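You operate a simulated robot arm through the tools that you are given. There is no shell and no other tool. Be economical: measure what you need, move in short steps, check, and stop when the job is done.

The job below is to be done with a simulated two-armed robot. You get a single attempt, and the scene is never put back.

TASK
Turn the month dial of the dial calendar to DEC. Put the pink battery in the green tray with handles. Pick up the wooden stirrer with one hand, pass it to the other hand and put it in the yellow mug. Pull the low door by the heater open. Do these in any order.

It is judged by the outcome, as a careful person would: the job done as asked, and still so three seconds after it is handed in. It fails if anything else is knocked over, pushed out of place, dropped, spilled or broken.

THE ROBOT
Two 7-joint arms with two-finger parallel grippers on one trunk, on a base that drives. Base frame: it is fixed to the floor where the robot stands at the start and does not move with it; the origin is under the middle of the robot, x ahead of it, y to its left, z up; the surface under the hand at the start is at about z = 78. Lengths are in cm, angles in degrees, forces in N, time in s.
The left shoulder is at the start at [7, 18.8, 91.3], the right one opposite. With the tool pointing down near the work surface each hand reaches from about 28 to 80 cm from the robot's upright axis, wherever it stands, measured 20 degrees to its own side. Places, roughly: green tray with handles (45x26x5 cm) [-180, -90, 40]; low door by the heater [-240, -50, 50]; month dial of the dial calendar [70, 0, 90]; pink battery [50, -50, 75]; wooden stirrer (3x2x15 cm) [20, -90, 90]; yellow mug (12x9x10 cm) [20, -110, 80]. Payload 3.91 kg a hand.
Tool frame (each hand has its own): the origin (TCP) lies between the finger pads and is the grasp point; the fingertips stand 3 cm ahead of it; z points along the fingers, y is the line along which they close. Largest opening 11 cm; finger width 2, thickness 1; the body of the gripper, 4.8 by 11.2 cm, starts 5.5 cm behind the TCP.
Orientation is that of the tool frame in the base frame, as a unit quaternion [x, y, z, w]. With the fingers straight down and closing along the base's y, the tool's x points along the base's -x, its y along +y and its z along -z.

THE INTERFACE
- The arms move only by the tool drive_tool. It takes "left_plan", "right_plan" or both (then of equal length, played together; a hand with none holds still); each is a list of rows, each a list of 6 numbers: the shift along the tool's x, y, z in cm, then the turn, a rotation vector about the tool's x, y, z in degrees. In form: [[x, y, z, rx, ry, rz], ...]. A call has 1 to 8 rows; each row is the pose to reach, as a shift and turn from the pose commanded when the call began, along the tool's axes at that moment. "left_hand" and "right_hand" are, for a hand that has rows, the gripper command, from -1 (fully open) to 1 (shut), values between in proportion, set as the call begins (left out, the last holds). Rows are played at 5 a second. More than 5 cm and 8.6 degrees between two rows, or a gripper value outside its range, and nothing of the call is played. Where a pose cannot be reached the arm comes as near as it can. A force on the tool above 40 N (or 10 N above the force at the start of the call, whichever is more), or a blocked arm, ends the call early, and 0.2 s more pass. Each finger travels about 7.2 cm/s and halts on what it meets, pressing with about 39 N; the grip force reading is that of the motor and also rises with nothing between the fingers. The clock runs only during rows and for 0.2 s after the last one: add rows that repeat a pose to give the fingers time. The reply holds the time, the measured pose of the TCP, the force on the tool along the base axes, the opening and the grip force, in the units named above and with some noise, with the torque about the TCP (base axes, N m) and any sound that the robot's microphone picked up, and new pictures: "pictures" is both (left out), scene, wrist or none (wrist: the cameras of the hands that moved).
- Cameras (640 x 400 px; columns grow to the right, rows downward): "scene" is now at [13.19, -3.45, 114.41]; the picture's right is [-0.39, -0.92, 0.00], its down [-0.51, 0.21, -0.83] and it looks along [0.77, -0.32, -0.55] (base axes); focal length 214 px, centre (320, 200). "left" rides on the left gripper at [7.2, -1.7, -10.3] in its tool frame; the picture's right is [0.23, 0.97, 0.00], its down [-0.76, 0.18, -0.62] and it looks along [-0.61, 0.14, 0.78] (tool axes); focal length 222 px, centre (320, 200). "right" rides on the right gripper at [7.2, 1.7, -10.3] in its tool frame; the picture's right is [-0.23, 0.97, 0.00], its down [-0.76, -0.18, -0.62] and it looks along [-0.61, -0.14, 0.78] (tool axes); focal length 222 px, centre (320, 200). There is no depth. A picture from a camera that has moved, and an enlarged one, comes with that camera's place and axes in the base frame and with its lens.
- raise_lower(by): slides the trunk up (or, below 0, down) by that many cm; the arms and the scene camera ride with it, the base frame stays. It gives what a move gives, with no picture.
- drive_base(legs): drives the robot by 1 to 6 legs, each [ahead, turn to the left] in cm and degrees, along the robot's own axes; the way and the turn of a leg run together, so that a leg with both is an arc; at most 150 cm and 180 degrees a leg. The arms and the cameras ride along, it lands a little off, and it stops where it bumps. It gives what a move gives, and a new picture of the scene camera.
- aim_head(pan, tilt): turns the head with the scene camera to pan (to the left, within 86 degrees either way) and tilt (down, from -29 to 69), counted from straight ahead of the robot. It gives what a move gives, and a new picture of the scene camera.
- zoom(camera, box): a new picture of the part [left, top, right, bottom] of that camera's present view, enlarged. No time passes.
- job_done(): hands the job in; it is judged then, once.

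Go step by step. Nothing tells you exact positions but the pictures and the camera data: compare them with the known pose of the tool, close in by small moves and look again before you grip or let go. The budget is 165 turns and 260 pictures, counting those below and the enlarged ones. Unless the task says otherwise, let go and move clear before handing in, and close with one line.

The tools are called after ">>>" as name(argument=value, ...) on one line, values as JSON. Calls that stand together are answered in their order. drive_tool: Moves the arms, as the interface text tells. Its arguments: {"type":"object","properties":{"left_plan":{"type":"array"},"left_hand":{"type":"number"},"right_plan":{"type":"array"},"right_hand":{"type":"number"},"pictures":{"type":"string","enum":["both","scene","wrist","none"]}},"required":[]} The other tools are called the same way: raise_lower (by) slides the trunk up or down; drive_base (legs) drives the base; aim_head (pan, tilt) turns the head that bears the scene camera; zoom (camera, box) takes an enlarged picture of a part of a camera's view; job_done () hands the job in.

At the start:

```text
t: 0.0
left_tool_pos: [34.52, 12.07, 73.91]
left_orientation: [0.122, 0.452, -0.202, 0.86]
left_contact_force: [-0.1, -0.3, 0.8]
left_wrist_torque: [-0.01, -0.02, -0.02]
left_gripper_width: 11.01
left_gripper_force: 0.1
right_tool_pos: [34.84, -46.64, 113.06]
right_orientation: [0.0, 1.0, 0.0, 0.0]
right_contact_force: [0.8, -0.8, 0.1]
right_wrist_torque: [-0.03, 0.01, -0.02]
right_gripper_width: 11.0
right_gripper_force: 0.0
trunk travel left (down, up): [-42.3, 51.7]
robot x, y, heading: [-0.09, -0.14, 0.2]
head pan, tilt: [-22.8, 33.6]
```

scene: 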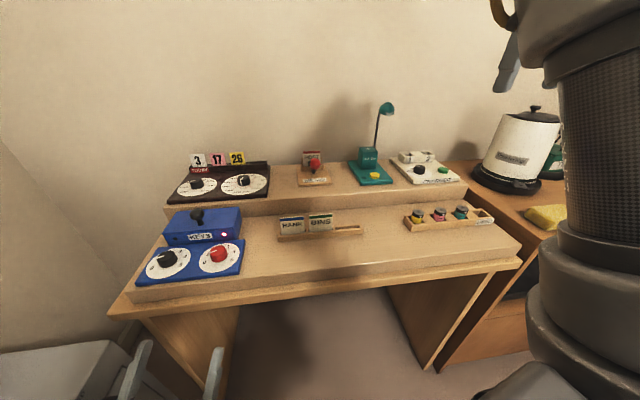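
right: 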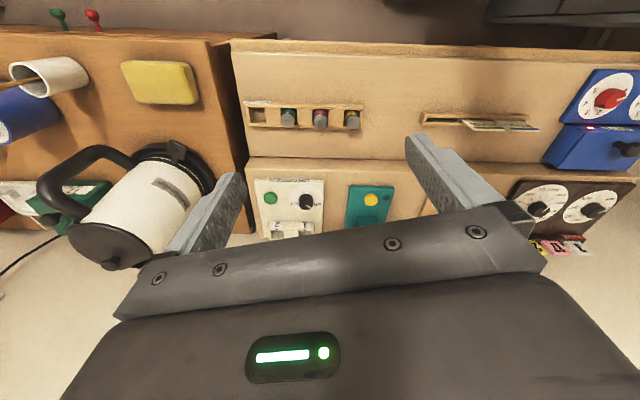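
left: 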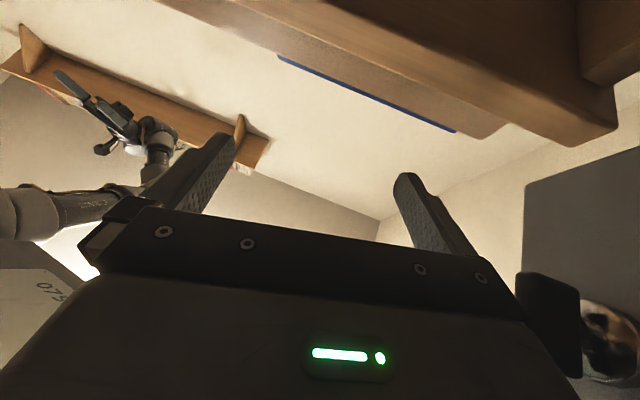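

I see a desk with two dial devices, a rack with batteries, a kettle and a side cabinet on the right. I'll enlarge the dials and the rack first.

>>> zoom(camera="scene", box=[130, 140, 290, 290])

>>> zoom(camera="scene", box=[360, 140, 520, 240])

>>> aim_head(pan=-75, tilt=35)

```text
2.67 times, centred on (210, 215) of scene
camera zoom: at [13.19, -3.45, 114.41], right [-0.39, -0.92, 0.0], down [-0.51, 0.21, -0.83], along [0.77, -0.32, -0.55], focal length 572 px, centre (613, 160)
```

zoom: 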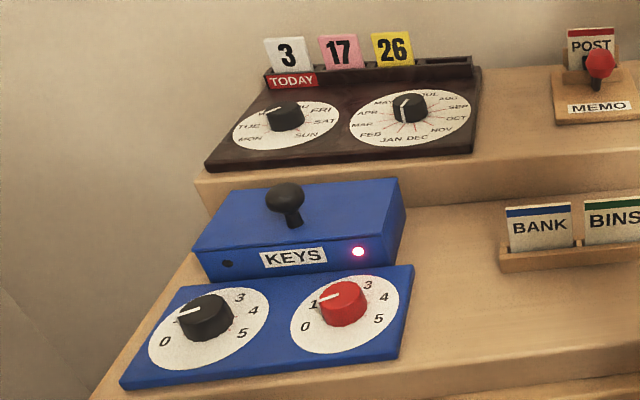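

```text
4.00 times, centred on (440, 190) of scene
camera zoom: at [13.19, -3.45, 114.41], right [-0.39, -0.92, 0.0], down [-0.51, 0.21, -0.83], along [0.77, -0.32, -0.55], focal length 858 px, centre (-160, 240)
```

zoom: 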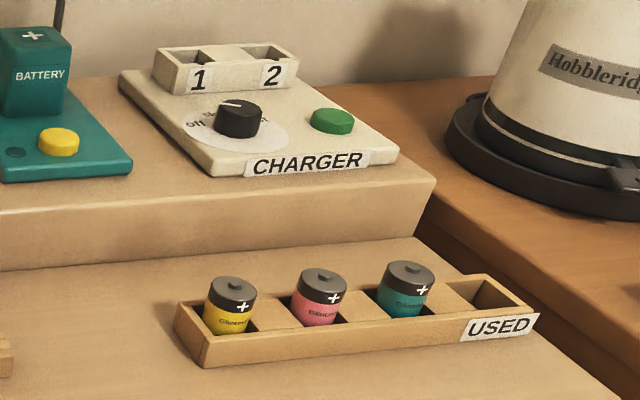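

```text
t: 1.2
left_tool_pos: [34.57, 12.0, 74.0]
left_orientation: [0.121, 0.451, -0.202, 0.861]
left_contact_force: [-0.5, -0.4, -0.1]
left_wrist_torque: [-0.02, 0.01, -0.01]
left_gripper_width: 11.02
left_gripper_force: 0.1
right_tool_pos: [34.83, -46.72, 112.97]
right_orientation: [0.0, 1.0, 0.0, 0.0]
right_contact_force: [-0.7, -0.2, -0.4]
right_wrist_torque: [0.0, 0.0, 0.01]
right_gripper_width: 10.99
right_gripper_force: 0.1
trunk travel left (down, up): [-42.3, 51.7]
robot x, y, heading: [-0.13, -0.1, -0.3]
head pan, tilt: [-75.0, 35.0]
camera scene: at [7.3, -8.51, 114.19], right [-0.97, -0.26, 0.0], down [-0.15, 0.55, -0.82], along [0.21, -0.79, -0.57], focal length 214 px, centre (320, 200)
```

scene: 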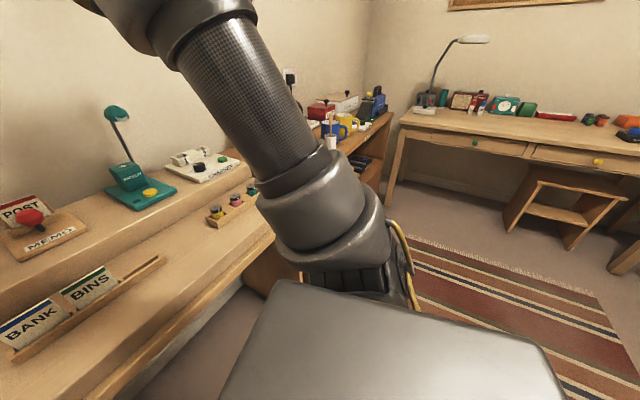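

The lower shelf with the battery rack puts the pink battery near (41.5, -48, 82), and the month dial is near (69, -4, 86). I'll move the right hand over so its camera looks at the dial.

>>> drive_tool(right_plan=[[-1.6, 4.6, 0, 0, 0, 0], [-3.2, 9.2, 0, 0, 0, 0], [-4.8, 13.8, 0, 0, 0, 0], [-6.4, 18.4, 0, 0, 0, 0], [-8, 23, 0, 0, 0, 0], [-9.6, 27.6, 0, 0, 0, 0], [-11.2, 32.2, 0, 0, 0, 0], [-12.8, 36.8, 0, 0, 0, 0]], pictures="wrist")

>>> aim_head(pan=-5, tilt=33)

```text
t: 3.0
left_tool_pos: [34.54, 11.83, 73.91]
left_orientation: [0.12, 0.452, -0.2, 0.861]
left_contact_force: [-0.1, 0.5, 0.1]
left_wrist_torque: [0.02, 0.0, -0.02]
left_gripper_width: 11.0
left_gripper_force: 0.1
right_tool_pos: [40.06, -31.89, 113.45]
right_orientation: [0.0, 1.0, -0.003, -0.001]
right_contact_force: [0.6, 0.8, -0.7]
right_wrist_torque: [0.01, -0.02, -0.02]
right_gripper_width: 11.0
right_gripper_force: 0.1
right hand out of reach, approached as far as the arm can: row 2, 4, 5, 6, 7, 8
trunk travel left (down, up): [-42.3, 51.7]
robot x, y, heading: [0.04, -0.1, -0.1]
head pan, tilt: [-75.0, 35.0]
camera right: at [32.81, -30.15, 124.01], right [0.23, 0.97, 0.0], down [0.76, -0.18, 0.62], along [0.61, -0.14, -0.78], focal length 222 px, centre (320, 200)
```

right: 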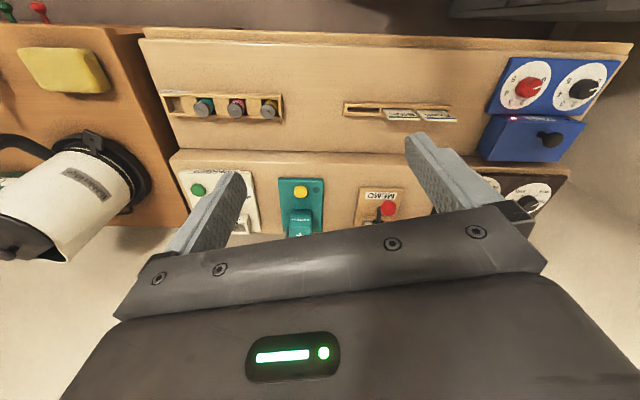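

```text
t: 4.4
left_tool_pos: [34.45, 11.94, 73.9]
left_orientation: [0.121, 0.453, -0.201, 0.86]
left_contact_force: [-0.7, 0.6, -0.3]
left_wrist_torque: [0.03, 0.0, -0.01]
left_gripper_width: 11.0
left_gripper_force: 0.0
right_tool_pos: [40.01, -31.83, 113.74]
right_orientation: [0.0, 1.0, -0.002, -0.001]
right_contact_force: [-0.1, 0.0, 0.8]
right_wrist_torque: [0.01, 0.04, 0.03]
right_gripper_width: 10.98
right_gripper_force: 0.0
trunk travel left (down, up): [-42.3, 51.7]
robot x, y, heading: [-0.1, 0.33, 0.2]
head pan, tilt: [-5.0, 33.0]
camera scene: at [13.88, -0.78, 114.5], right [-0.09, -1.0, 0.0], down [-0.54, 0.05, -0.84], along [0.84, -0.07, -0.54], focal length 214 px, centre (320, 200)
```

scene: 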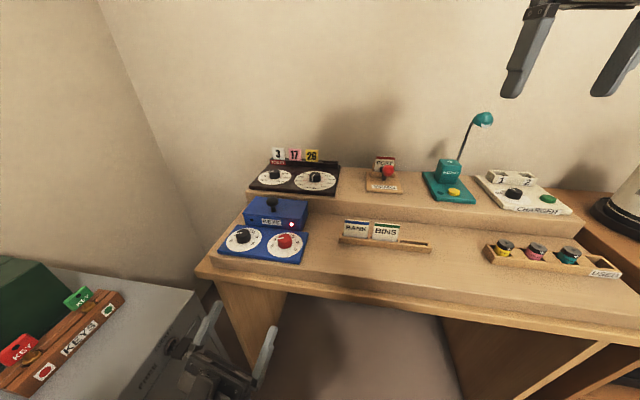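

The right arm can't reach further at this height. The left hand is clear in front of the desk edge (about x=46), so I'll raise the trunk for better reach.

>>> raise_lower(by=22)

>>> zoom(camera="scene", box=[240, 140, 350, 209])

```text
t: 6.8
left_tool_pos: [34.47, 12.04, 95.98]
left_orientation: [0.12, 0.452, -0.201, 0.86]
left_contact_force: [-0.2, 0.0, 0.2]
left_wrist_torque: [-0.01, 0.0, -0.04]
left_gripper_width: 10.99
left_gripper_force: 0.0
right_tool_pos: [40.03, -31.89, 135.56]
right_orientation: [0.0, 1.0, -0.002, -0.001]
right_contact_force: [-0.3, -0.1, 0.3]
right_wrist_torque: [-0.03, -0.03, 0.01]
right_gripper_width: 11.01
right_gripper_force: 0.1
trunk travel left (down, up): [-64.3, 29.7]
robot x, y, heading: [-0.06, -0.19, 0.0]
head pan, tilt: [-5.0, 33.0]
```

```text
5.80 times, centred on (295, 174) of scene
camera zoom: at [13.9, -0.77, 136.49], right [-0.09, -1.0, 0.0], down [-0.54, 0.05, -0.84], along [0.84, -0.07, -0.54], focal length 1243 px, centre (465, 348)
```

zoom: 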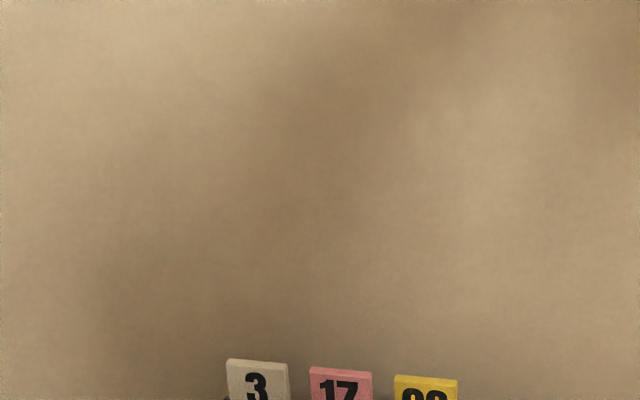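

Now I'll bring the right hand down and toward the dial, then look.

>>> drive_tool(right_plan=[[0, 0, 5, 0, 0, 0], [0, 0, 10, 0, 0, 0], [0, 0, 15, 0, 0, 0], [-1, 3, 18, 0, 0, 0], [-2, 7, 20, 0, 0, 0], [-3, 11, 22, 0, 0, 0], [-4, 15, 24, 0, 0, 0], [-5, 19, 26, 0, 0, 0]], pictures="wrist")

>>> aim_head(pan=-5, tilt=45)

>>> zoom(camera="scene", box=[240, 120, 400, 220])

```text
t: 8.6
left_tool_pos: [34.44, 11.98, 96.18]
left_orientation: [0.12, 0.453, -0.202, 0.86]
left_contact_force: [0.3, -1.5, -0.3]
left_wrist_torque: [0.01, 0.03, 0.0]
left_gripper_width: 10.98
left_gripper_force: 0.2
right_tool_pos: [41.65, -32.53, 134.61]
right_orientation: [0.0, 1.0, -0.003, -0.001]
right_contact_force: [0.6, -0.6, -1.0]
right_wrist_torque: [0.0, 0.01, 0.02]
right_gripper_width: 11.02
right_gripper_force: 0.1
right hand out of reach, approached as far as the arm can: row 1, 2, 3, 4, 5, 6, 7, 8
trunk travel left (down, up): [-64.3, 29.7]
robot x, y, heading: [0.48, 0.04, -0.1]
head pan, tilt: [-5.0, 33.0]
camera right: at [34.5, -30.72, 145.06], right [0.23, 0.97, -0.01], down [0.76, -0.17, 0.62], along [0.6, -0.15, -0.78], focal length 222 px, centre (320, 200)
```

right: 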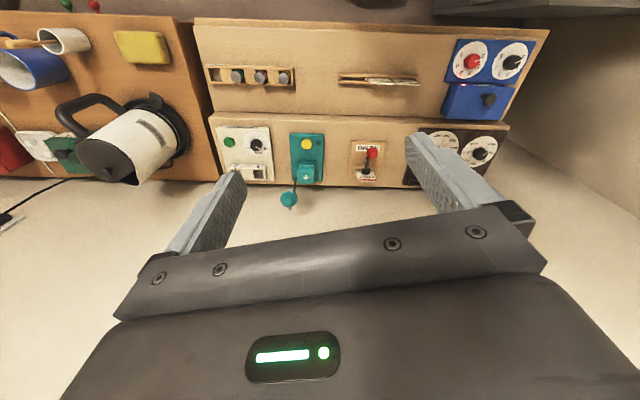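

```text
t: 9.3
left_tool_pos: [34.56, 11.97, 95.98]
left_orientation: [0.121, 0.452, -0.202, 0.86]
left_contact_force: [1.3, 0.0, -0.1]
left_wrist_torque: [0.01, -0.01, -0.03]
left_gripper_width: 10.99
left_gripper_force: 0.1
right_tool_pos: [41.72, -32.36, 134.77]
right_orientation: [0.0, 1.0, -0.003, -0.001]
right_contact_force: [-0.5, 0.1, -1.0]
right_wrist_torque: [-0.01, 0.0, 0.0]
right_gripper_width: 10.98
right_gripper_force: 0.0
trunk travel left (down, up): [-64.3, 29.7]
robot x, y, heading: [0.23, 0.31, -0.1]
head pan, tilt: [-5.0, 45.0]
camera scene: at [13.12, -0.71, 134.71], right [-0.09, -1.0, 0.0], down [-0.7, 0.06, -0.71], along [0.7, -0.06, -0.71], focal length 214 px, centre (320, 200)
```

scene: 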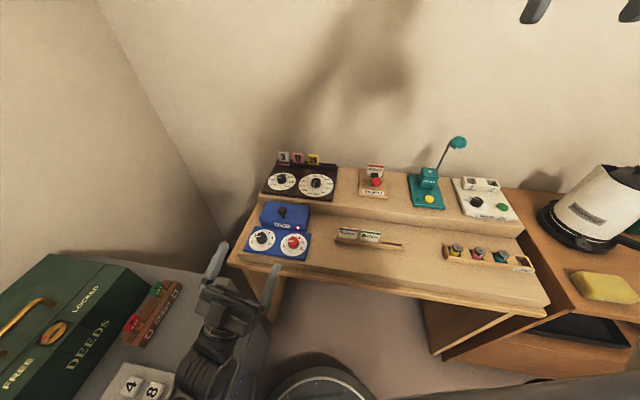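

```text
4.00 times, centred on (320, 170) of scene
camera zoom: at [13.12, -0.71, 134.71], right [-0.09, -1.0, 0.0], down [-0.7, 0.06, -0.71], along [0.7, -0.06, -0.71], focal length 858 px, centre (320, 320)
```

zoom: 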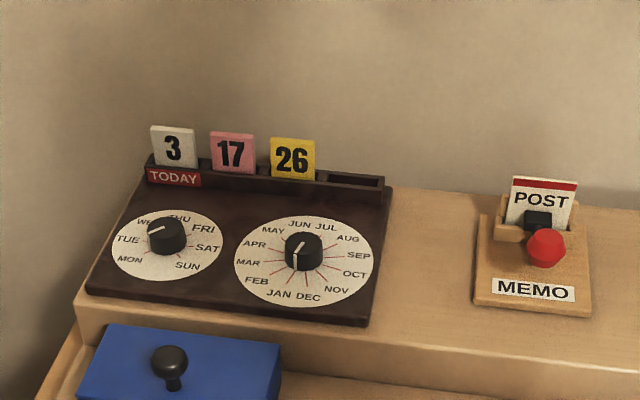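

The scene is clear now: the month dial's pointer looks to be between JAN/DEC and JAN. The right arm seems stuck on an unreachable command, so I'll bring its target back within reach and see where it lands.

>>> drive_tool(right_plan=[[1.5, -4.6, -0.6, 0, 0, 0], [3, -9.2, -1.2, 0, 0, 0], [4.5, -13.8, -1.8, 0, 0, 0], [6, -18.4, -2.4, 0, 0, 0], [7.5, -23, -3, 0, 0, 0], [9, -27.6, -3.6, 0, 0, 0], [10.5, -32.2, -4.2, 0, 0, 0], [12, -36.8, -4.8, 0, 0, 0]], pictures="none")

>>> zoom(camera="scene", box=[290, 160, 346, 195])

```text
t: 11.1
left_tool_pos: [34.44, 11.69, 96.07]
left_orientation: [0.122, 0.453, -0.2, 0.86]
left_contact_force: [0.1, 0.3, 0.6]
left_wrist_torque: [-0.01, 0.04, 0.04]
left_gripper_width: 10.99
left_gripper_force: 0.1
right_tool_pos: [29.69, -69.79, 139.1]
right_orientation: [0.001, 1.0, -0.001, 0.0]
right_contact_force: [-0.1, -0.7, -0.4]
right_wrist_torque: [0.03, -0.03, 0.02]
right_gripper_width: 10.99
right_gripper_force: 0.0
trunk travel left (down, up): [-64.3, 29.7]
robot x, y, heading: [-0.04, 0.24, -0.1]
head pan, tilt: [-5.0, 45.0]
```

```text
11.43 times, centred on (318, 178) of scene
camera zoom: at [12.93, -1.11, 134.72], right [-0.09, -1.0, 0.0], down [-0.7, 0.06, -0.71], along [0.71, -0.06, -0.71], focal length 2451 px, centre (343, 457)
```

zoom: 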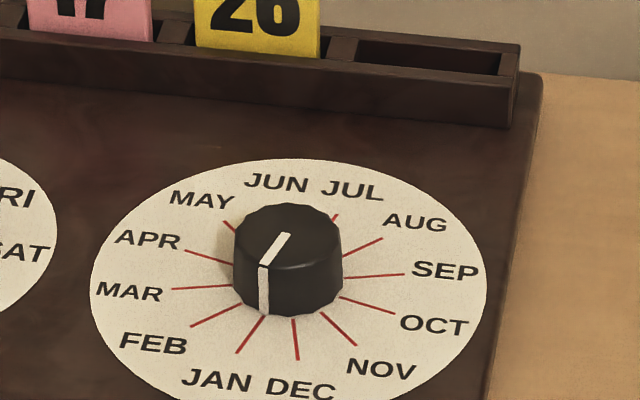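

The knob points to JAN, its top sits near (71.5, -4.4, 86), and DEC is about 30° counter-clockwise seen from above. I'll bring the right hand down and inward.

>>> drive_tool(right_plan=[[0, 2, 4.5, 0, 0, 0], [0, 4, 9, 0, 0, 0], [0, 6, 13.5, 0, 0, 0], [0, 8, 18, 0, 0, 0], [-1, 10, 22, 0, 0, 0], [-3, 14, 24, 0, 0, 0], [-5, 18, 25, 0, 0, 0], [-7, 22, 26, 0, 0, 0]], pictures="none")

```text
t: 12.9
left_tool_pos: [34.51, 12.22, 95.93]
left_orientation: [0.12, 0.452, -0.202, 0.86]
left_contact_force: [-0.2, -0.3, -0.2]
left_wrist_torque: [-0.02, -0.04, -0.02]
left_gripper_width: 10.99
left_gripper_force: 0.0
right_tool_pos: [36.27, -47.08, 113.68]
right_orientation: [0.001, 1.0, -0.005, 0.0]
right_contact_force: [-0.1, -0.4, 0.6]
right_wrist_torque: [-0.07, 0.0, -0.01]
right_gripper_width: 11.01
right_gripper_force: 0.1
right hand out of reach, approached as far as the arm can: row 3, 4, 5
trunk travel left (down, up): [-64.3, 29.7]
robot x, y, heading: [-0.05, -0.08, -0.3]
head pan, tilt: [-5.0, 45.0]
```

Good. I'll continue toward a viewing pose short of the dial.

>>> drive_tool(right_plan=[[-2, 4.5, 0.5, 0, 0, 0], [-4, 9, 1, 0, 0, 0], [-6, 13.5, 1.5, 0, 0, 0], [-8, 18, 2, 0, 0, 0], [-10, 22.5, 2.5, 0, 0, 0], [-12, 27, 3, 0, 0, 0], [-14, 31.5, 3.5, 0, 0, 0], [-16, 36, 4, 0, 0, 0]], pictures="both")

```text
t: 14.7
left_tool_pos: [34.49, 11.92, 95.92]
left_orientation: [0.12, 0.452, -0.201, 0.86]
left_contact_force: [1.2, 0.5, -0.4]
left_wrist_torque: [0.01, 0.02, -0.02]
left_gripper_width: 11.0
left_gripper_force: 0.0
right_tool_pos: [40.63, -32.08, 108.47]
right_orientation: [-0.001, 1.0, -0.002, -0.001]
right_contact_force: [-0.8, -0.6, -0.2]
right_wrist_torque: [0.0, 0.0, -0.02]
right_gripper_width: 11.01
right_gripper_force: 0.1
right hand out of reach, approached as far as the arm can: row 3, 4, 5, 6, 7, 8
trunk travel left (down, up): [-64.3, 29.7]
robot x, y, heading: [0.27, -0.46, 0.0]
head pan, tilt: [-5.0, 45.0]
camera scene: at [13.08, -0.73, 134.71], right [-0.09, -1.0, 0.0], down [-0.7, 0.06, -0.71], along [0.7, -0.06, -0.71], focal length 214 px, centre (320, 200)
camera right: at [33.37, -30.46, 118.88], right [0.22, 0.97, 0.0], down [0.76, -0.17, 0.62], along [0.61, -0.14, -0.78], focal length 222 px, centre (320, 200)
```

scene: 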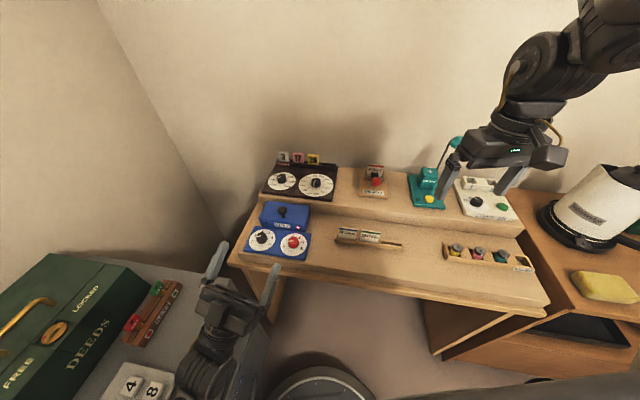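
right: 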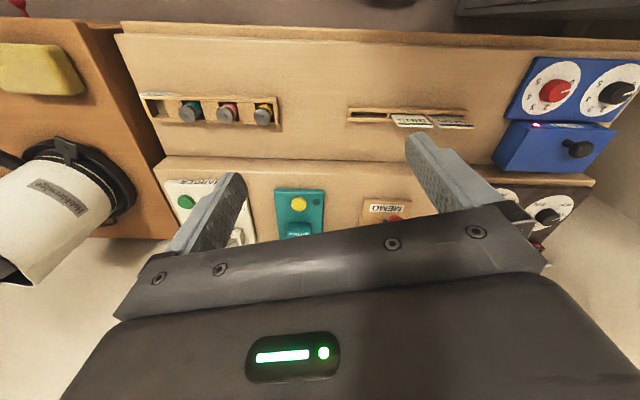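

The arm stalls at the same spot, probably a wrist-roll limit with this yaw. The knob can be gripped at any yaw, so I'll let the tool yaw counter-clockwise as it goes left.

>>> drive_tool(right_plan=[[0, 0, 0, 0, 0, -8], [0, 0, 0, 0, 0, -16], [0, 0, 0, 0, 0, -24], [0, 0, 0, 0, 0, -32], [-1, 4, 0, 0, 0, -40], [-3, 8, 0, 0, 0, -40], [-5, 12, 0, 0, 0, -40], [-7, 16, 0, 0, 0, -40]], pictures="none")

```text
t: 16.5
left_tool_pos: [34.66, 12.02, 95.91]
left_orientation: [0.119, 0.453, -0.201, 0.86]
left_contact_force: [1.0, -0.2, -0.6]
left_wrist_torque: [-0.02, -0.02, -0.02]
left_gripper_width: 10.99
left_gripper_force: 0.1
right_tool_pos: [51.73, -24.04, 110.58]
right_orientation: [-0.324, 0.945, 0.031, 0.019]
right_contact_force: [-0.3, 0.1, -0.5]
right_wrist_torque: [-0.05, 0.05, -0.04]
right_gripper_width: 10.99
right_gripper_force: 0.2
right hand out of reach, approached as far as the arm can: row 6, 7, 8
trunk travel left (down, up): [-64.3, 29.7]
robot x, y, heading: [-0.15, 0.11, -0.0]
head pan, tilt: [-5.0, 45.0]
```

That helped: it's now at (51.7, -24). I'll yaw a bit more and continue forward-left.

>>> drive_tool(right_plan=[[-2, 0, 0, 0, 0, -8], [-4, 0, 0, 0, 0, -16], [-7, 0.5, 0, 0, 0, -24], [-10, 1, 0, 0, 0, -30], [-13, 1.5, 0, 0, 0, -30], [-16, 2, 0, 0, 0, -30], [-19, 3, 0, 0, 0, -30]], pictures="both")

```text
t: 18.1
left_tool_pos: [34.49, 12.14, 96.03]
left_orientation: [0.119, 0.452, -0.201, 0.861]
left_contact_force: [0.3, -0.6, 0.0]
left_wrist_torque: [0.01, -0.01, 0.0]
left_gripper_width: 11.01
left_gripper_force: 0.0
right_tool_pos: [62.03, -13.02, 108.53]
right_orientation: [-0.563, 0.826, 0.01, 0.008]
right_contact_force: [0.8, 0.2, 0.2]
right_wrist_torque: [-0.03, 0.0, 0.0]
right_gripper_width: 10.97
right_gripper_force: 0.1
right hand out of reach, approached as far as the arm can: row 1, 2, 3, 4, 6, 7
trunk travel left (down, up): [-64.3, 29.7]
robot x, y, heading: [-0.18, 0.47, -0.1]
head pan, tilt: [-5.0, 45.0]
camera scene: at [13.14, -0.71, 134.71], right [-0.09, -1.0, 0.0], down [-0.7, 0.06, -0.71], along [0.7, -0.06, -0.71], focal length 214 px, centre (320, 200)
camera right: at [57.71, -19.47, 118.73], right [-0.82, 0.57, 0.01], down [0.44, 0.63, 0.64], along [0.35, 0.53, -0.77], focal length 222 px, centre (320, 200)
```

scene: 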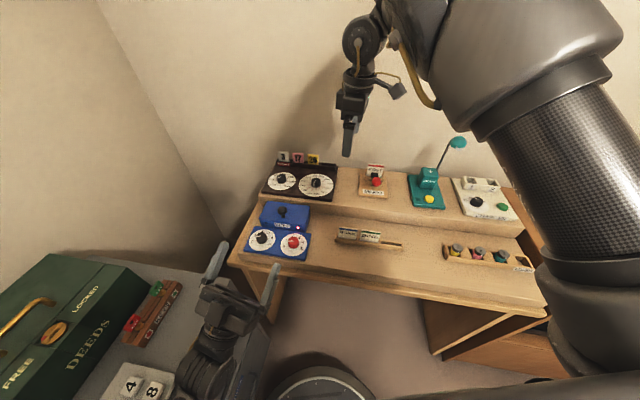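
right: 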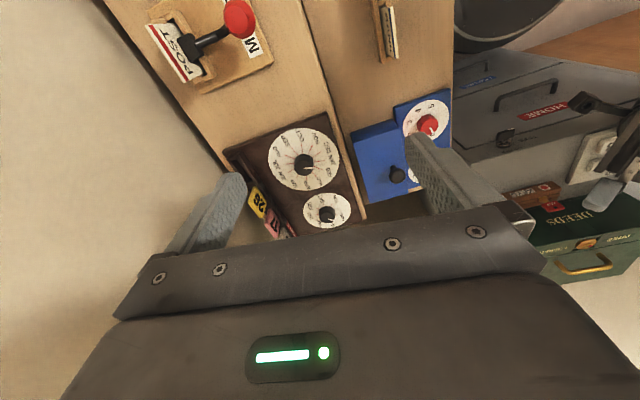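

The hand is over the desk with the dial in view, knob near (70.8, -4.9, 86). I'll preshape the fingers to about 5.5 cm and move above the knob.

>>> drive_tool(right_plan=[[-3, -1.5, 1, 0, 0, 0], [-6, -3, 3, 0, 0, 0], [-9, -4.2, 6, 0, 0, 0], [-10.75, -5.24, 9, 0, 0, 0], [-10.75, -5.24, 10, 0, 0, 0]], right_hand=0)

>>> zoom(camera="right", box=[160, 80, 480, 280])

>>> zoom(camera="scene", box=[250, 100, 410, 200])

```text
t: 19.3
left_tool_pos: [34.35, 12.05, 96.0]
left_orientation: [0.12, 0.452, -0.202, 0.861]
left_contact_force: [-0.1, 0.2, 0.3]
left_wrist_torque: [0.01, 0.01, 0.02]
left_gripper_width: 11.0
left_gripper_force: 0.0
right_tool_pos: [65.32, -9.57, 98.44]
right_orientation: [-0.575, 0.818, -0.002, 0.0]
right_contact_force: [-0.3, -0.1, -1.0]
right_wrist_torque: [0.01, -0.02, -0.03]
right_gripper_width: 5.52
right_gripper_force: 0.1
right hand out of reach, approached as far as the arm can: row 1, 2, 3, 4, 5
trunk travel left (down, up): [-64.3, 29.7]
robot x, y, heading: [-0.16, 0.07, 0.0]
head pan, tilt: [-5.0, 45.0]
camera scene: at [13.04, -0.66, 134.72], right [-0.09, -1.0, 0.0], down [-0.7, 0.06, -0.71], along [0.7, -0.06, -0.71], focal length 214 px, centre (320, 200)
camera right: at [61.13, -15.84, 108.83], right [-0.84, 0.55, 0.0], down [0.42, 0.66, 0.62], along [0.34, 0.52, -0.78], focal length 222 px, centre (320, 200)
```

scene: 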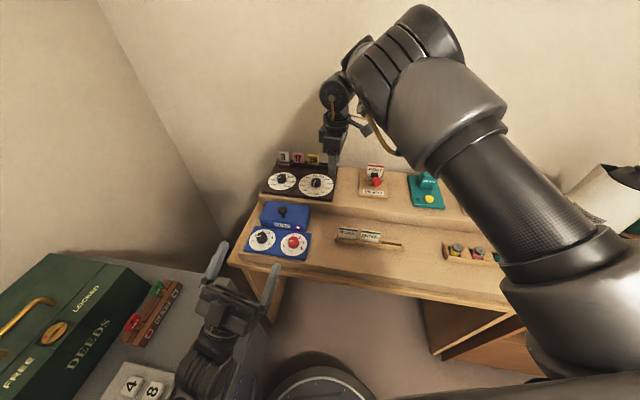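
right: 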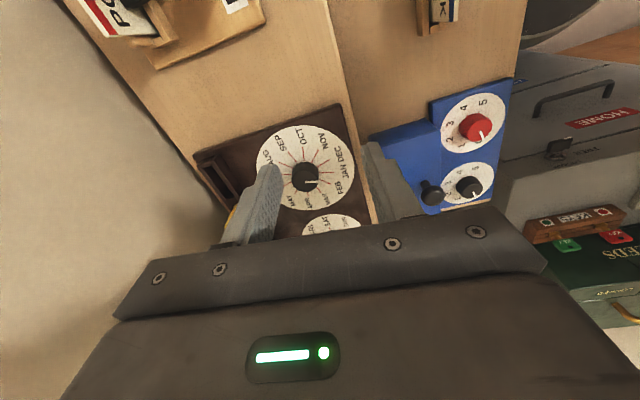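

```text
2.00 times, centred on (320, 180) of right
camera zoom: at [61.13, -15.84, 108.83], right [-0.84, 0.55, 0.0], down [0.42, 0.66, 0.62], along [0.34, 0.52, -0.78], focal length 444 px, centre (320, 240)
```

zoom: 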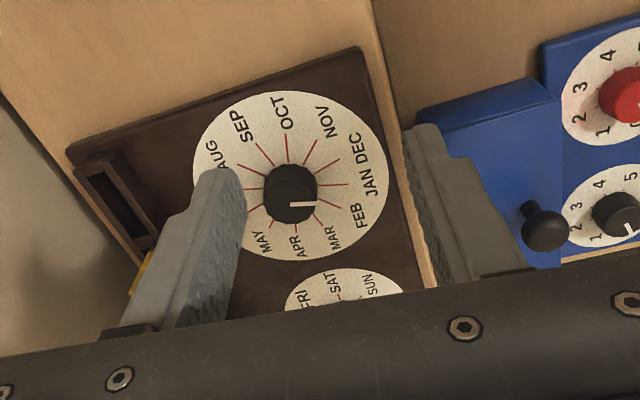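

```text
4.00 times, centred on (330, 150) of scene
camera zoom: at [13.04, -0.66, 134.72], right [-0.09, -1.0, 0.0], down [-0.7, 0.06, -0.71], along [0.7, -0.06, -0.71], focal length 858 px, centre (280, 400)
```

zoom: 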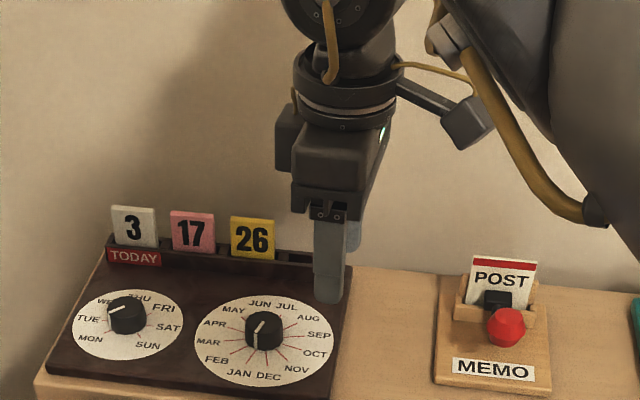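

The knob points exactly at JAN, about 146° in the base frame, and DEC is about 178°, so the turn needed is roughly 30–32° CCW. The arm is at its limit again, so I'll turn the base left 10° to give it slack.

>>> drive_base(legs=[[0, 10]])

```text
t: 20.4
left_tool_pos: [31.72, 18.0, 95.96]
left_orientation: [0.079, 0.461, -0.123, 0.875]
left_contact_force: [-0.6, 0.4, 0.7]
left_wrist_torque: [-0.04, 0.0, -0.05]
left_gripper_width: 11.0
left_gripper_force: 0.0
right_tool_pos: [66.02, 2.06, 98.35]
right_orientation: [-0.645, 0.764, -0.002, 0.0]
right_contact_force: [0.3, 0.4, 0.2]
right_wrist_torque: [-0.01, 0.01, 0.02]
right_gripper_width: 5.5
right_gripper_force: 0.0
trunk travel left (down, up): [-64.3, 29.7]
robot x, y, heading: [0.25, -0.08, 10.4]
head pan, tilt: [-5.0, 45.0]
camera scene: at [13.02, 1.69, 134.71], right [0.09, -1.0, 0.0], down [-0.7, -0.06, -0.71], along [0.7, 0.06, -0.71], focal length 214 px, centre (320, 200)
```

scene: 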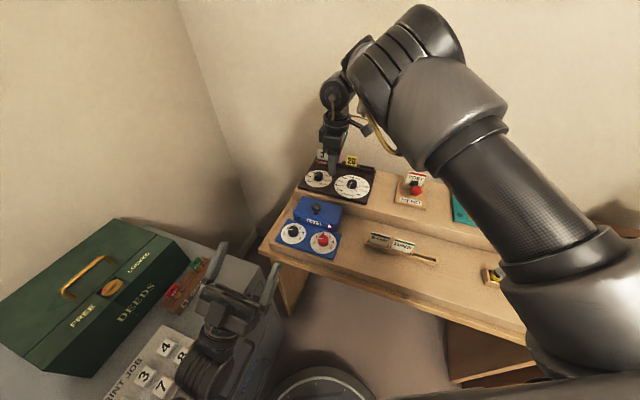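

Knob refined to (71.1, -4.3). I'll move above it.

>>> drive_tool(right_plan=[[2.5, -3, 0, 0, 0, 0], [5.45, -6.1, 0, 0, 0, 0], [5.45, -6.1, 2, 0, 0, 0], [5.45, -6.1, 4, 0, 0, 0]], pictures="both")

>>> zoom(camera="right", box=[160, 80, 480, 280])

>>> zoom(camera="scene", box=[290, 130, 402, 200])

```text
t: 21.4
left_tool_pos: [31.8, 17.93, 95.94]
left_orientation: [0.08, 0.462, -0.124, 0.875]
left_contact_force: [0.5, -0.2, 0.3]
left_wrist_torque: [-0.03, -0.02, -0.02]
left_gripper_width: 10.98
left_gripper_force: 0.1
right_tool_pos: [71.12, -4.35, 94.37]
right_orientation: [-0.645, 0.764, -0.002, 0.0]
right_contact_force: [0.1, -0.8, 0.4]
right_wrist_torque: [0.03, 0.0, 0.02]
right_gripper_width: 5.47
right_gripper_force: 0.2
right hand out of reach, approached as far as the arm can: row 2
trunk travel left (down, up): [-64.3, 29.7]
robot x, y, heading: [0.02, 0.41, 10.2]
head pan, tilt: [-5.0, 45.0]
camera scene: at [13.05, 1.6, 134.71], right [0.09, -1.0, 0.0], down [-0.7, -0.06, -0.71], along [0.7, 0.06, -0.71], focal length 214 px, centre (320, 200)
camera right: at [68.17, -11.2, 104.82], right [-0.92, 0.39, 0.0], down [0.3, 0.72, 0.62], along [0.24, 0.57, -0.78], focal length 222 px, centre (320, 200)
```

scene: 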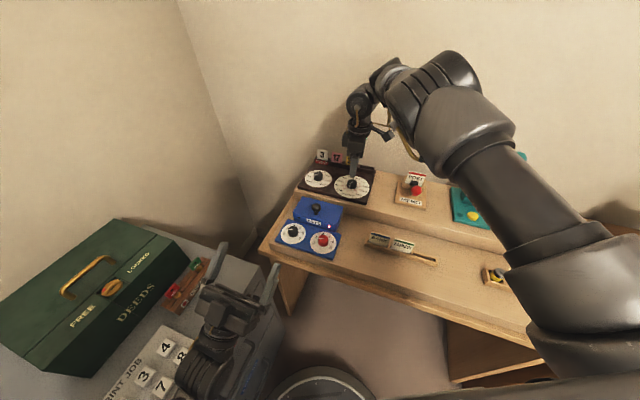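
right: 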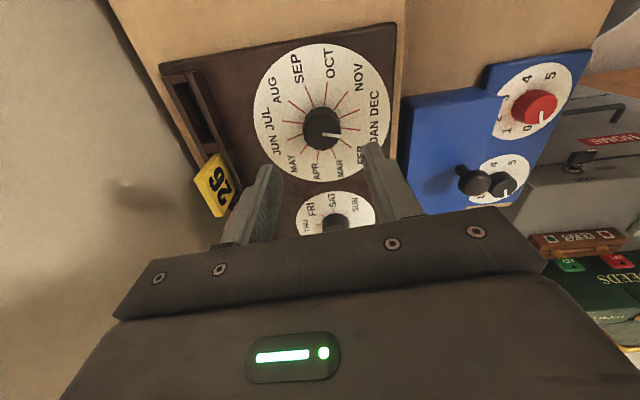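

```text
2.00 times, centred on (320, 180) of right
camera zoom: at [68.17, -11.2, 104.82], right [-0.92, 0.39, 0.0], down [0.3, 0.72, 0.62], along [0.24, 0.57, -0.78], focal length 444 px, centre (320, 240)
```

zoom: 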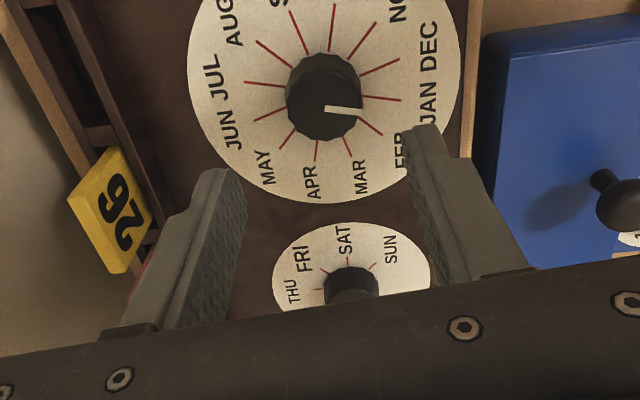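

```text
5.71 times, centred on (346, 165) of scene
camera zoom: at [13.05, 1.6, 134.71], right [0.09, -1.0, 0.0], down [-0.7, -0.06, -0.71], along [0.7, 0.06, -0.71], focal length 1226 px, centre (171, 400)
```

zoom: 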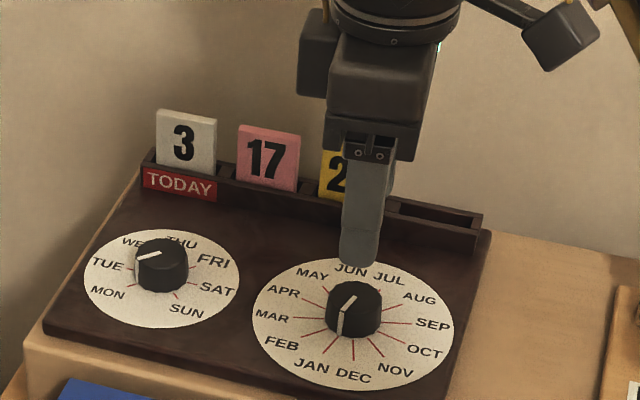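

Estimates agree: knob top at (71, -4.4, 86), directly under the hand. Descending so the tips straddle the knob.

>>> drive_tool(right_plan=[[0, 0, 2, 0, 0, 0], [0, 0, 4, 0, 0, 0], [0, 0, 5.5, 0, 0, 0], [0, 0, 6.5, 0, 0, 0]], pictures="none")

>>> zoom(camera="right", box=[160, 80, 480, 280])

>>> zoom(camera="scene", box=[290, 130, 402, 200])

```text
t: 22.4
left_tool_pos: [31.79, 17.88, 95.98]
left_orientation: [0.079, 0.461, -0.123, 0.875]
left_contact_force: [-0.1, 0.4, 0.4]
left_wrist_torque: [0.0, -0.01, 0.05]
left_gripper_width: 11.03
left_gripper_force: 0.1
right_tool_pos: [71.3, -4.27, 87.76]
right_orientation: [-0.645, 0.764, -0.002, 0.0]
right_contact_force: [0.1, -0.2, 0.4]
right_wrist_torque: [0.03, 0.03, -0.01]
right_gripper_width: 5.49
right_gripper_force: 0.0
trunk travel left (down, up): [-64.3, 29.7]
robot x, y, heading: [-0.31, -0.12, 10.1]
head pan, tilt: [-5.0, 45.0]
```

```text
2.00 times, centred on (320, 180) of right
camera zoom: at [68.33, -11.1, 98.2], right [-0.92, 0.39, 0.0], down [0.3, 0.72, 0.62], along [0.24, 0.57, -0.78], focal length 444 px, centre (320, 240)
```

zoom: 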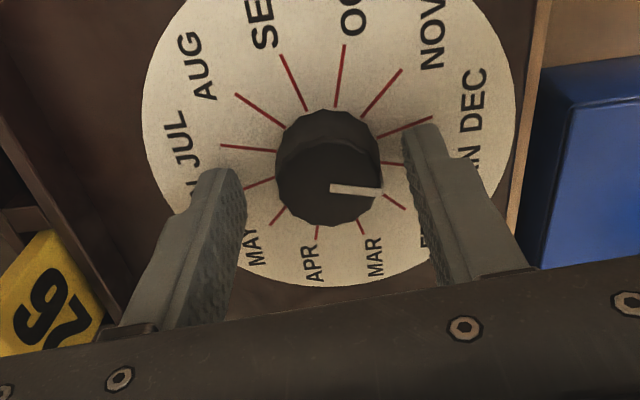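

```text
5.71 times, centred on (346, 165) of scene
camera zoom: at [13.06, 1.62, 134.71], right [0.09, -1.0, 0.0], down [-0.7, -0.06, -0.71], along [0.7, 0.06, -0.71], focal length 1226 px, centre (171, 400)
```

zoom: 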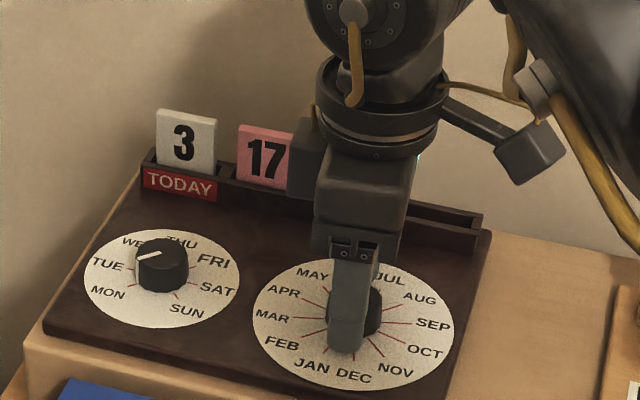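

The fingers straddle the knob. I'll lower slightly and close.

>>> drive_tool(right_plan=[[0, 0, 0.5, 0, 0, 0], [0, 0, 0.7, 0, 0, 0]], pictures="none")

>>> drive_tool(right_plan=[[0, 0, 0, 0, 0, 0], [0, 0, 0, 0, 0, 0], [0, 0, 0, 0, 0, 0]], right_hand=0.6, pictures="wrist")

```text
t: 23.0
left_tool_pos: [31.73, 17.87, 96.06]
left_orientation: [0.08, 0.461, -0.123, 0.875]
left_contact_force: [0.7, -0.5, 0.1]
left_wrist_torque: [0.03, 0.01, 0.01]
left_gripper_width: 11.01
left_gripper_force: 0.1
right_tool_pos: [71.17, -4.21, 87.39]
right_orientation: [-0.645, 0.764, -0.003, 0.001]
right_contact_force: [1.7, -1.1, 9.3]
right_wrist_torque: [0.1, 0.29, 0.06]
right_gripper_width: 5.4
right_gripper_force: 0.1
trunk travel left (down, up): [-64.3, 29.7]
robot x, y, heading: [-0.02, -0.14, 10.1]
head pan, tilt: [-5.0, 45.0]
```

```text
t: 23.8
left_tool_pos: [31.72, 17.97, 96.1]
left_orientation: [0.08, 0.461, -0.123, 0.875]
left_contact_force: [0.1, -0.5, 0.9]
left_wrist_torque: [0.02, -0.01, -0.01]
left_gripper_width: 11.0
left_gripper_force: 0.0
right_tool_pos: [71.01, -4.17, 87.37]
right_orientation: [-0.645, 0.764, -0.003, 0.001]
right_contact_force: [-0.5, 0.0, 13.8]
right_wrist_torque: [0.21, 0.78, 0.12]
right_gripper_width: 3.32
right_gripper_force: 45.1
trunk travel left (down, up): [-64.3, 29.7]
robot x, y, heading: [0.2, 0.22, 10.4]
head pan, tilt: [-5.0, 45.0]
camera right: at [68.01, -11.03, 97.82], right [-0.92, 0.39, -0.01], down [0.3, 0.72, 0.62], along [0.25, 0.57, -0.78], focal length 222 px, centre (320, 200)
```

right: 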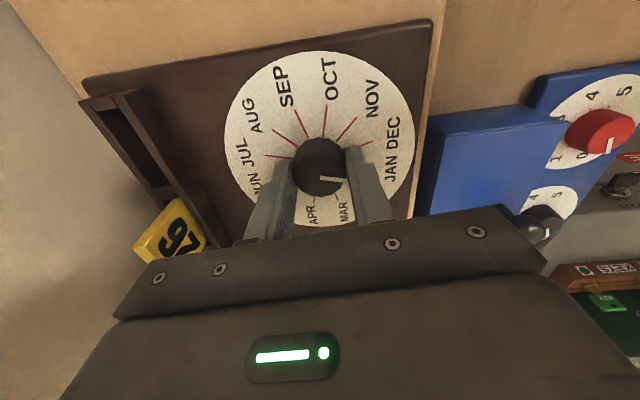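

The knob is gripped (3.3 cm) with the tips touching the panel. I'll back up slightly and rotate CCW.

>>> drive_tool(right_plan=[[0, 0, -0.5, 0, 0, 0], [0, 0, -0.5, 0, 0, -8], [0, 0, -0.5, 0, 0, -16], [0, 0, -0.5, 0, 0, -24], [0, 0, -0.5, 0, 0, -31], [0, 0, -0.5, 0, 0, -31]], pictures="wrist")

>>> zoom(camera="right", box=[200, 30, 440, 230])

```text
t: 25.2
left_tool_pos: [31.69, 17.94, 95.99]
left_orientation: [0.079, 0.461, -0.123, 0.875]
left_contact_force: [0.5, 0.4, -0.5]
left_wrist_torque: [0.03, 0.0, 0.01]
left_gripper_width: 11.0
left_gripper_force: 0.2
right_tool_pos: [70.87, -4.42, 87.65]
right_orientation: [0.827, -0.563, 0.0, 0.001]
right_contact_force: [-18.6, 1.9, -11.6]
right_wrist_torque: [0.34, 0.58, -0.25]
right_gripper_width: 3.3
right_gripper_force: 45.6
trunk travel left (down, up): [-64.3, 29.7]
robot x, y, heading: [0.15, 0.01, 10.1]
head pan, tilt: [-5.0, 45.0]
camera right: at [71.98, -11.61, 98.07], right [-0.99, -0.14, 0.0], down [-0.11, 0.78, 0.62], along [-0.09, 0.61, -0.78], focal length 222 px, centre (320, 200)
```

right: 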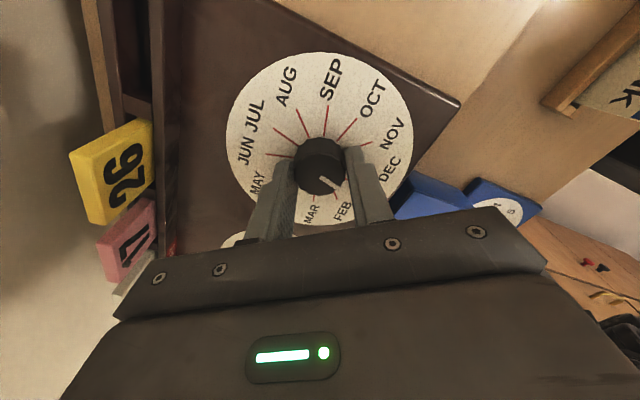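

```text
2.00 times, centred on (320, 130) of right
camera zoom: at [71.98, -11.61, 98.07], right [-0.99, -0.14, 0.0], down [-0.11, 0.78, 0.62], along [-0.09, 0.61, -0.78], focal length 444 px, centre (320, 340)
```

zoom: 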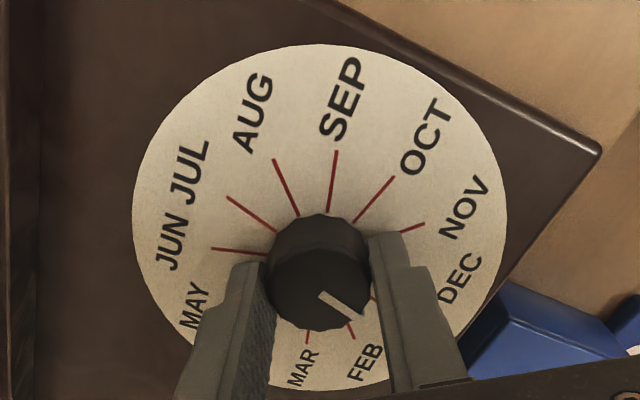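

The fingers slipped and the knob still points at JAN: a stiff detent, a poor grip or a stop. I'll regrip deeper and firmer and try the turn back to see how it behaves.

>>> drive_tool(right_plan=[[0, 0, 0, 0, 0, 0], [0, 0, 0.3, 0, 0, 0]], right_hand=0.1, pictures="none")

>>> drive_tool(right_plan=[[0, 0, 0, 0, 0, 0], [0, 0, 0, 0, 0, 0], [0, 0, 0, 0, 0, 0]], right_hand=1, pictures="none")

>>> drive_tool(right_plan=[[0, 0, 0, 0, 0, 5], [0, 0, 0, 0, 0, 10], [0, 0, 0, 0, 0, 15]], pictures="wrist")

>>> zoom(camera="right", box=[200, 30, 440, 230])

```text
t: 25.8
left_tool_pos: [31.82, 17.88, 96.03]
left_orientation: [0.079, 0.461, -0.123, 0.875]
left_contact_force: [0.1, -0.3, 0.1]
left_wrist_torque: [-0.02, 0.04, 0.01]
left_gripper_width: 10.99
left_gripper_force: 0.0
right_tool_pos: [71.12, -4.25, 87.5]
right_orientation: [0.826, -0.564, 0.003, 0.0]
right_contact_force: [0.2, 1.1, 0.3]
right_wrist_torque: [-0.04, 0.01, 0.0]
right_gripper_width: 4.95
right_gripper_force: 0.1
trunk travel left (down, up): [-64.3, 29.7]
robot x, y, heading: [-0.17, -0.18, 10.3]
head pan, tilt: [-5.0, 45.0]
```

```text
t: 26.6
left_tool_pos: [31.81, 17.89, 96.03]
left_orientation: [0.079, 0.461, -0.123, 0.875]
left_contact_force: [0.1, -0.3, -0.5]
left_wrist_torque: [0.0, -0.01, 0.03]
left_gripper_width: 11.0
left_gripper_force: 0.2
right_tool_pos: [70.97, -4.39, 87.48]
right_orientation: [0.826, -0.564, 0.002, 0.001]
right_contact_force: [-2.5, -2.0, -0.2]
right_wrist_torque: [-0.31, 0.05, -0.01]
right_gripper_width: 3.29
right_gripper_force: 45.3
trunk travel left (down, up): [-64.3, 29.7]
robot x, y, heading: [-0.05, 0.0, 10.2]
head pan, tilt: [-5.0, 45.0]
```

```text
t: 27.4
left_tool_pos: [31.62, 17.86, 96.1]
left_orientation: [0.08, 0.46, -0.124, 0.875]
left_contact_force: [0.0, -0.5, 0.1]
left_wrist_torque: [-0.04, -0.01, 0.01]
left_gripper_width: 11.02
left_gripper_force: 0.0
right_tool_pos: [70.98, -4.33, 87.47]
right_orientation: [0.744, -0.668, 0.002, 0.001]
right_contact_force: [-5.4, -6.5, 3.9]
right_wrist_torque: [-0.92, 0.7, -0.01]
right_gripper_width: 3.27
right_gripper_force: 45.4
trunk travel left (down, up): [-64.3, 29.7]
robot x, y, heading: [-0.13, -0.02, 10.0]
head pan, tilt: [-5.0, 45.0]
camera right: at [70.0, -11.72, 97.87], right [-0.99, 0.12, 0.0], down [0.09, 0.78, 0.62], along [0.08, 0.62, -0.78], focal length 222 px, centre (320, 200)
```

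right: 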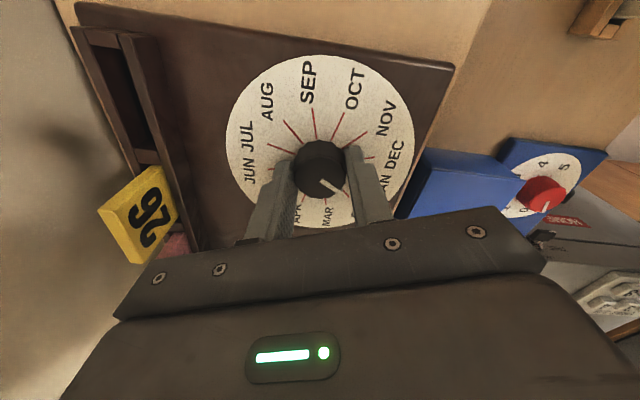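

```text
2.00 times, centred on (320, 130) of right
camera zoom: at [70.0, -11.72, 97.87], right [-0.99, 0.12, 0.0], down [0.09, 0.78, 0.62], along [0.08, 0.62, -0.78], focal length 444 px, centre (320, 340)
```

zoom: 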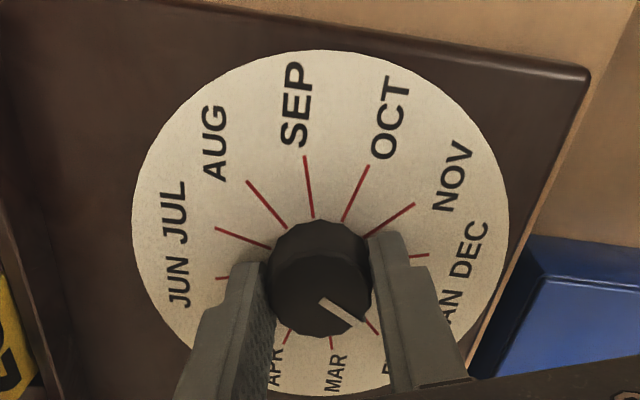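

Turning clockwise works freely, so there is a stop between DEC and JAN. I need to go the long way round, about 330° clockwise, with regrips. Finishing this stroke, then opening and winding back.

>>> drive_tool(right_plan=[[0, 0, 0, 0, 0, 5], [0, 0, 0, 0, 0, 10], [0, 0, 0, 0, 0, 15], [0, 0, 0, 0, 0, 20], [0, 0, 0, 0, 0, 25], [0, 0, 0, 0, 0, 30]], pictures="none")

>>> drive_tool(right_plan=[[0, 0, 0, 0, 0, 0], [0, 0, 0, 0, 0, 0], [0, 0, 0, 0, 0, -8], [0, 0, 0, 0, 0, -16], [0, 0, 0, 0, 0, -24], [0, 0, 0, 0, 0, -32], [0, 0, 0, 0, 0, -40], [0, 0, 0, 0, 0, -48]], right_hand=0.1, pictures="wrist")

```text
t: 28.8
left_tool_pos: [31.94, 18.05, 95.89]
left_orientation: [0.079, 0.461, -0.124, 0.875]
left_contact_force: [-0.9, 0.1, -0.5]
left_wrist_torque: [-0.04, 0.03, -0.01]
left_gripper_width: 11.01
left_gripper_force: 0.1
right_tool_pos: [70.93, -4.35, 87.49]
right_orientation: [-0.548, 0.837, -0.003, 0.003]
right_contact_force: [8.8, 1.7, 2.8]
right_wrist_torque: [0.05, 1.27, -0.02]
right_gripper_width: 3.29
right_gripper_force: 45.3
right hand out of reach, approached as far as the arm can: row 6
trunk travel left (down, up): [-64.3, 29.7]
robot x, y, heading: [0.05, -0.05, 10.5]
head pan, tilt: [-5.0, 45.0]
```

```text
t: 30.6
left_tool_pos: [31.7, 18.03, 96.0]
left_orientation: [0.079, 0.461, -0.123, 0.875]
left_contact_force: [-0.8, 0.1, 0.6]
left_wrist_torque: [-0.02, 0.02, 0.02]
left_gripper_width: 10.98
left_gripper_force: 0.0
right_tool_pos: [70.68, -4.5, 87.52]
right_orientation: [0.84, -0.542, 0.002, 0.0]
right_contact_force: [-0.6, 1.6, 2.4]
right_wrist_torque: [0.02, 0.06, -0.06]
right_gripper_width: 4.96
right_gripper_force: 0.1
trunk travel left (down, up): [-64.3, 29.7]
robot x, y, heading: [0.05, 0.15, 10.2]
head pan, tilt: [-5.0, 45.0]
camera right: at [72.07, -11.81, 97.84], right [-0.98, -0.2, 0.0], down [-0.15, 0.77, 0.62], along [-0.12, 0.61, -0.78], focal length 222 px, centre (320, 200)
```

right: 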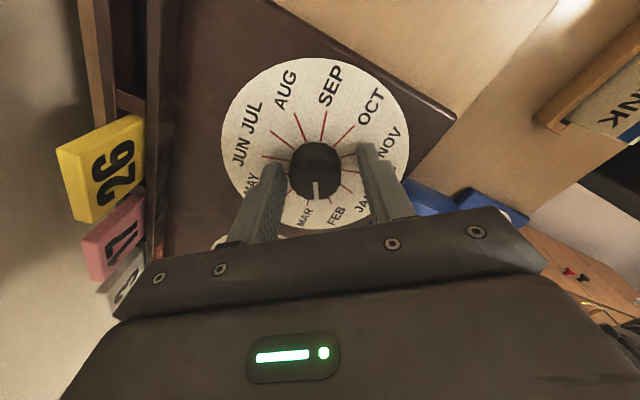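

It works; the knob moved to about FEB/MAR. I'll wind further back for a longer stroke, then grip and turn.

>>> drive_tool(right_plan=[[0, -0.3, 0, 0, 0, -8], [0, -0.3, 0, 0, 0, -16], [0, -0.3, 0, 0, 0, -24], [0, -0.3, 0, 0, 0, -32], [0, -0.3, 0, 0, 0, -40], [0, -0.3, 0, 0, 0, -48], [0, -0.3, 0, 0, 0, -56], [0, -0.3, 0, 0, 0, -64]], pictures="wrist")

```text
t: 32.4
left_tool_pos: [31.91, 17.91, 95.96]
left_orientation: [0.079, 0.461, -0.123, 0.875]
left_contact_force: [-0.3, 0.0, 0.5]
left_wrist_torque: [0.0, 0.01, -0.01]
left_gripper_width: 11.02
left_gripper_force: 0.1
right_tool_pos: [71.19, -4.58, 87.34]
right_orientation: [1.0, -0.014, 0.001, 0.001]
right_contact_force: [0.5, -0.7, 0.8]
right_wrist_torque: [0.0, 0.03, 0.0]
right_gripper_width: 4.97
right_gripper_force: 0.0
trunk travel left (down, up): [-64.3, 29.7]
robot x, y, heading: [-0.17, -0.16, 9.9]
head pan, tilt: [-5.0, 45.0]
camera right: at [78.23, -6.33, 97.85], right [-0.25, -0.97, 0.0], down [-0.76, 0.2, 0.62], along [-0.6, 0.16, -0.78], focal length 222 px, centre (320, 200)
```

right: 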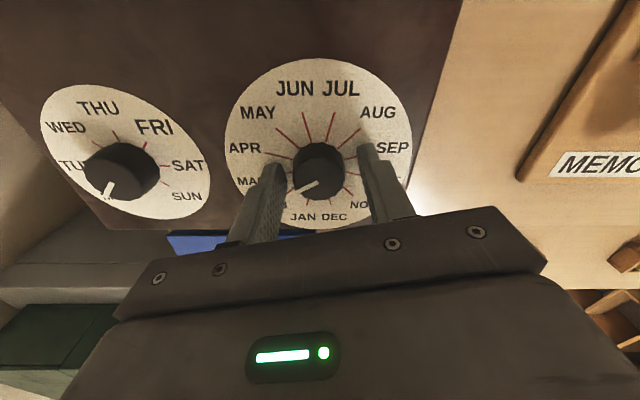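

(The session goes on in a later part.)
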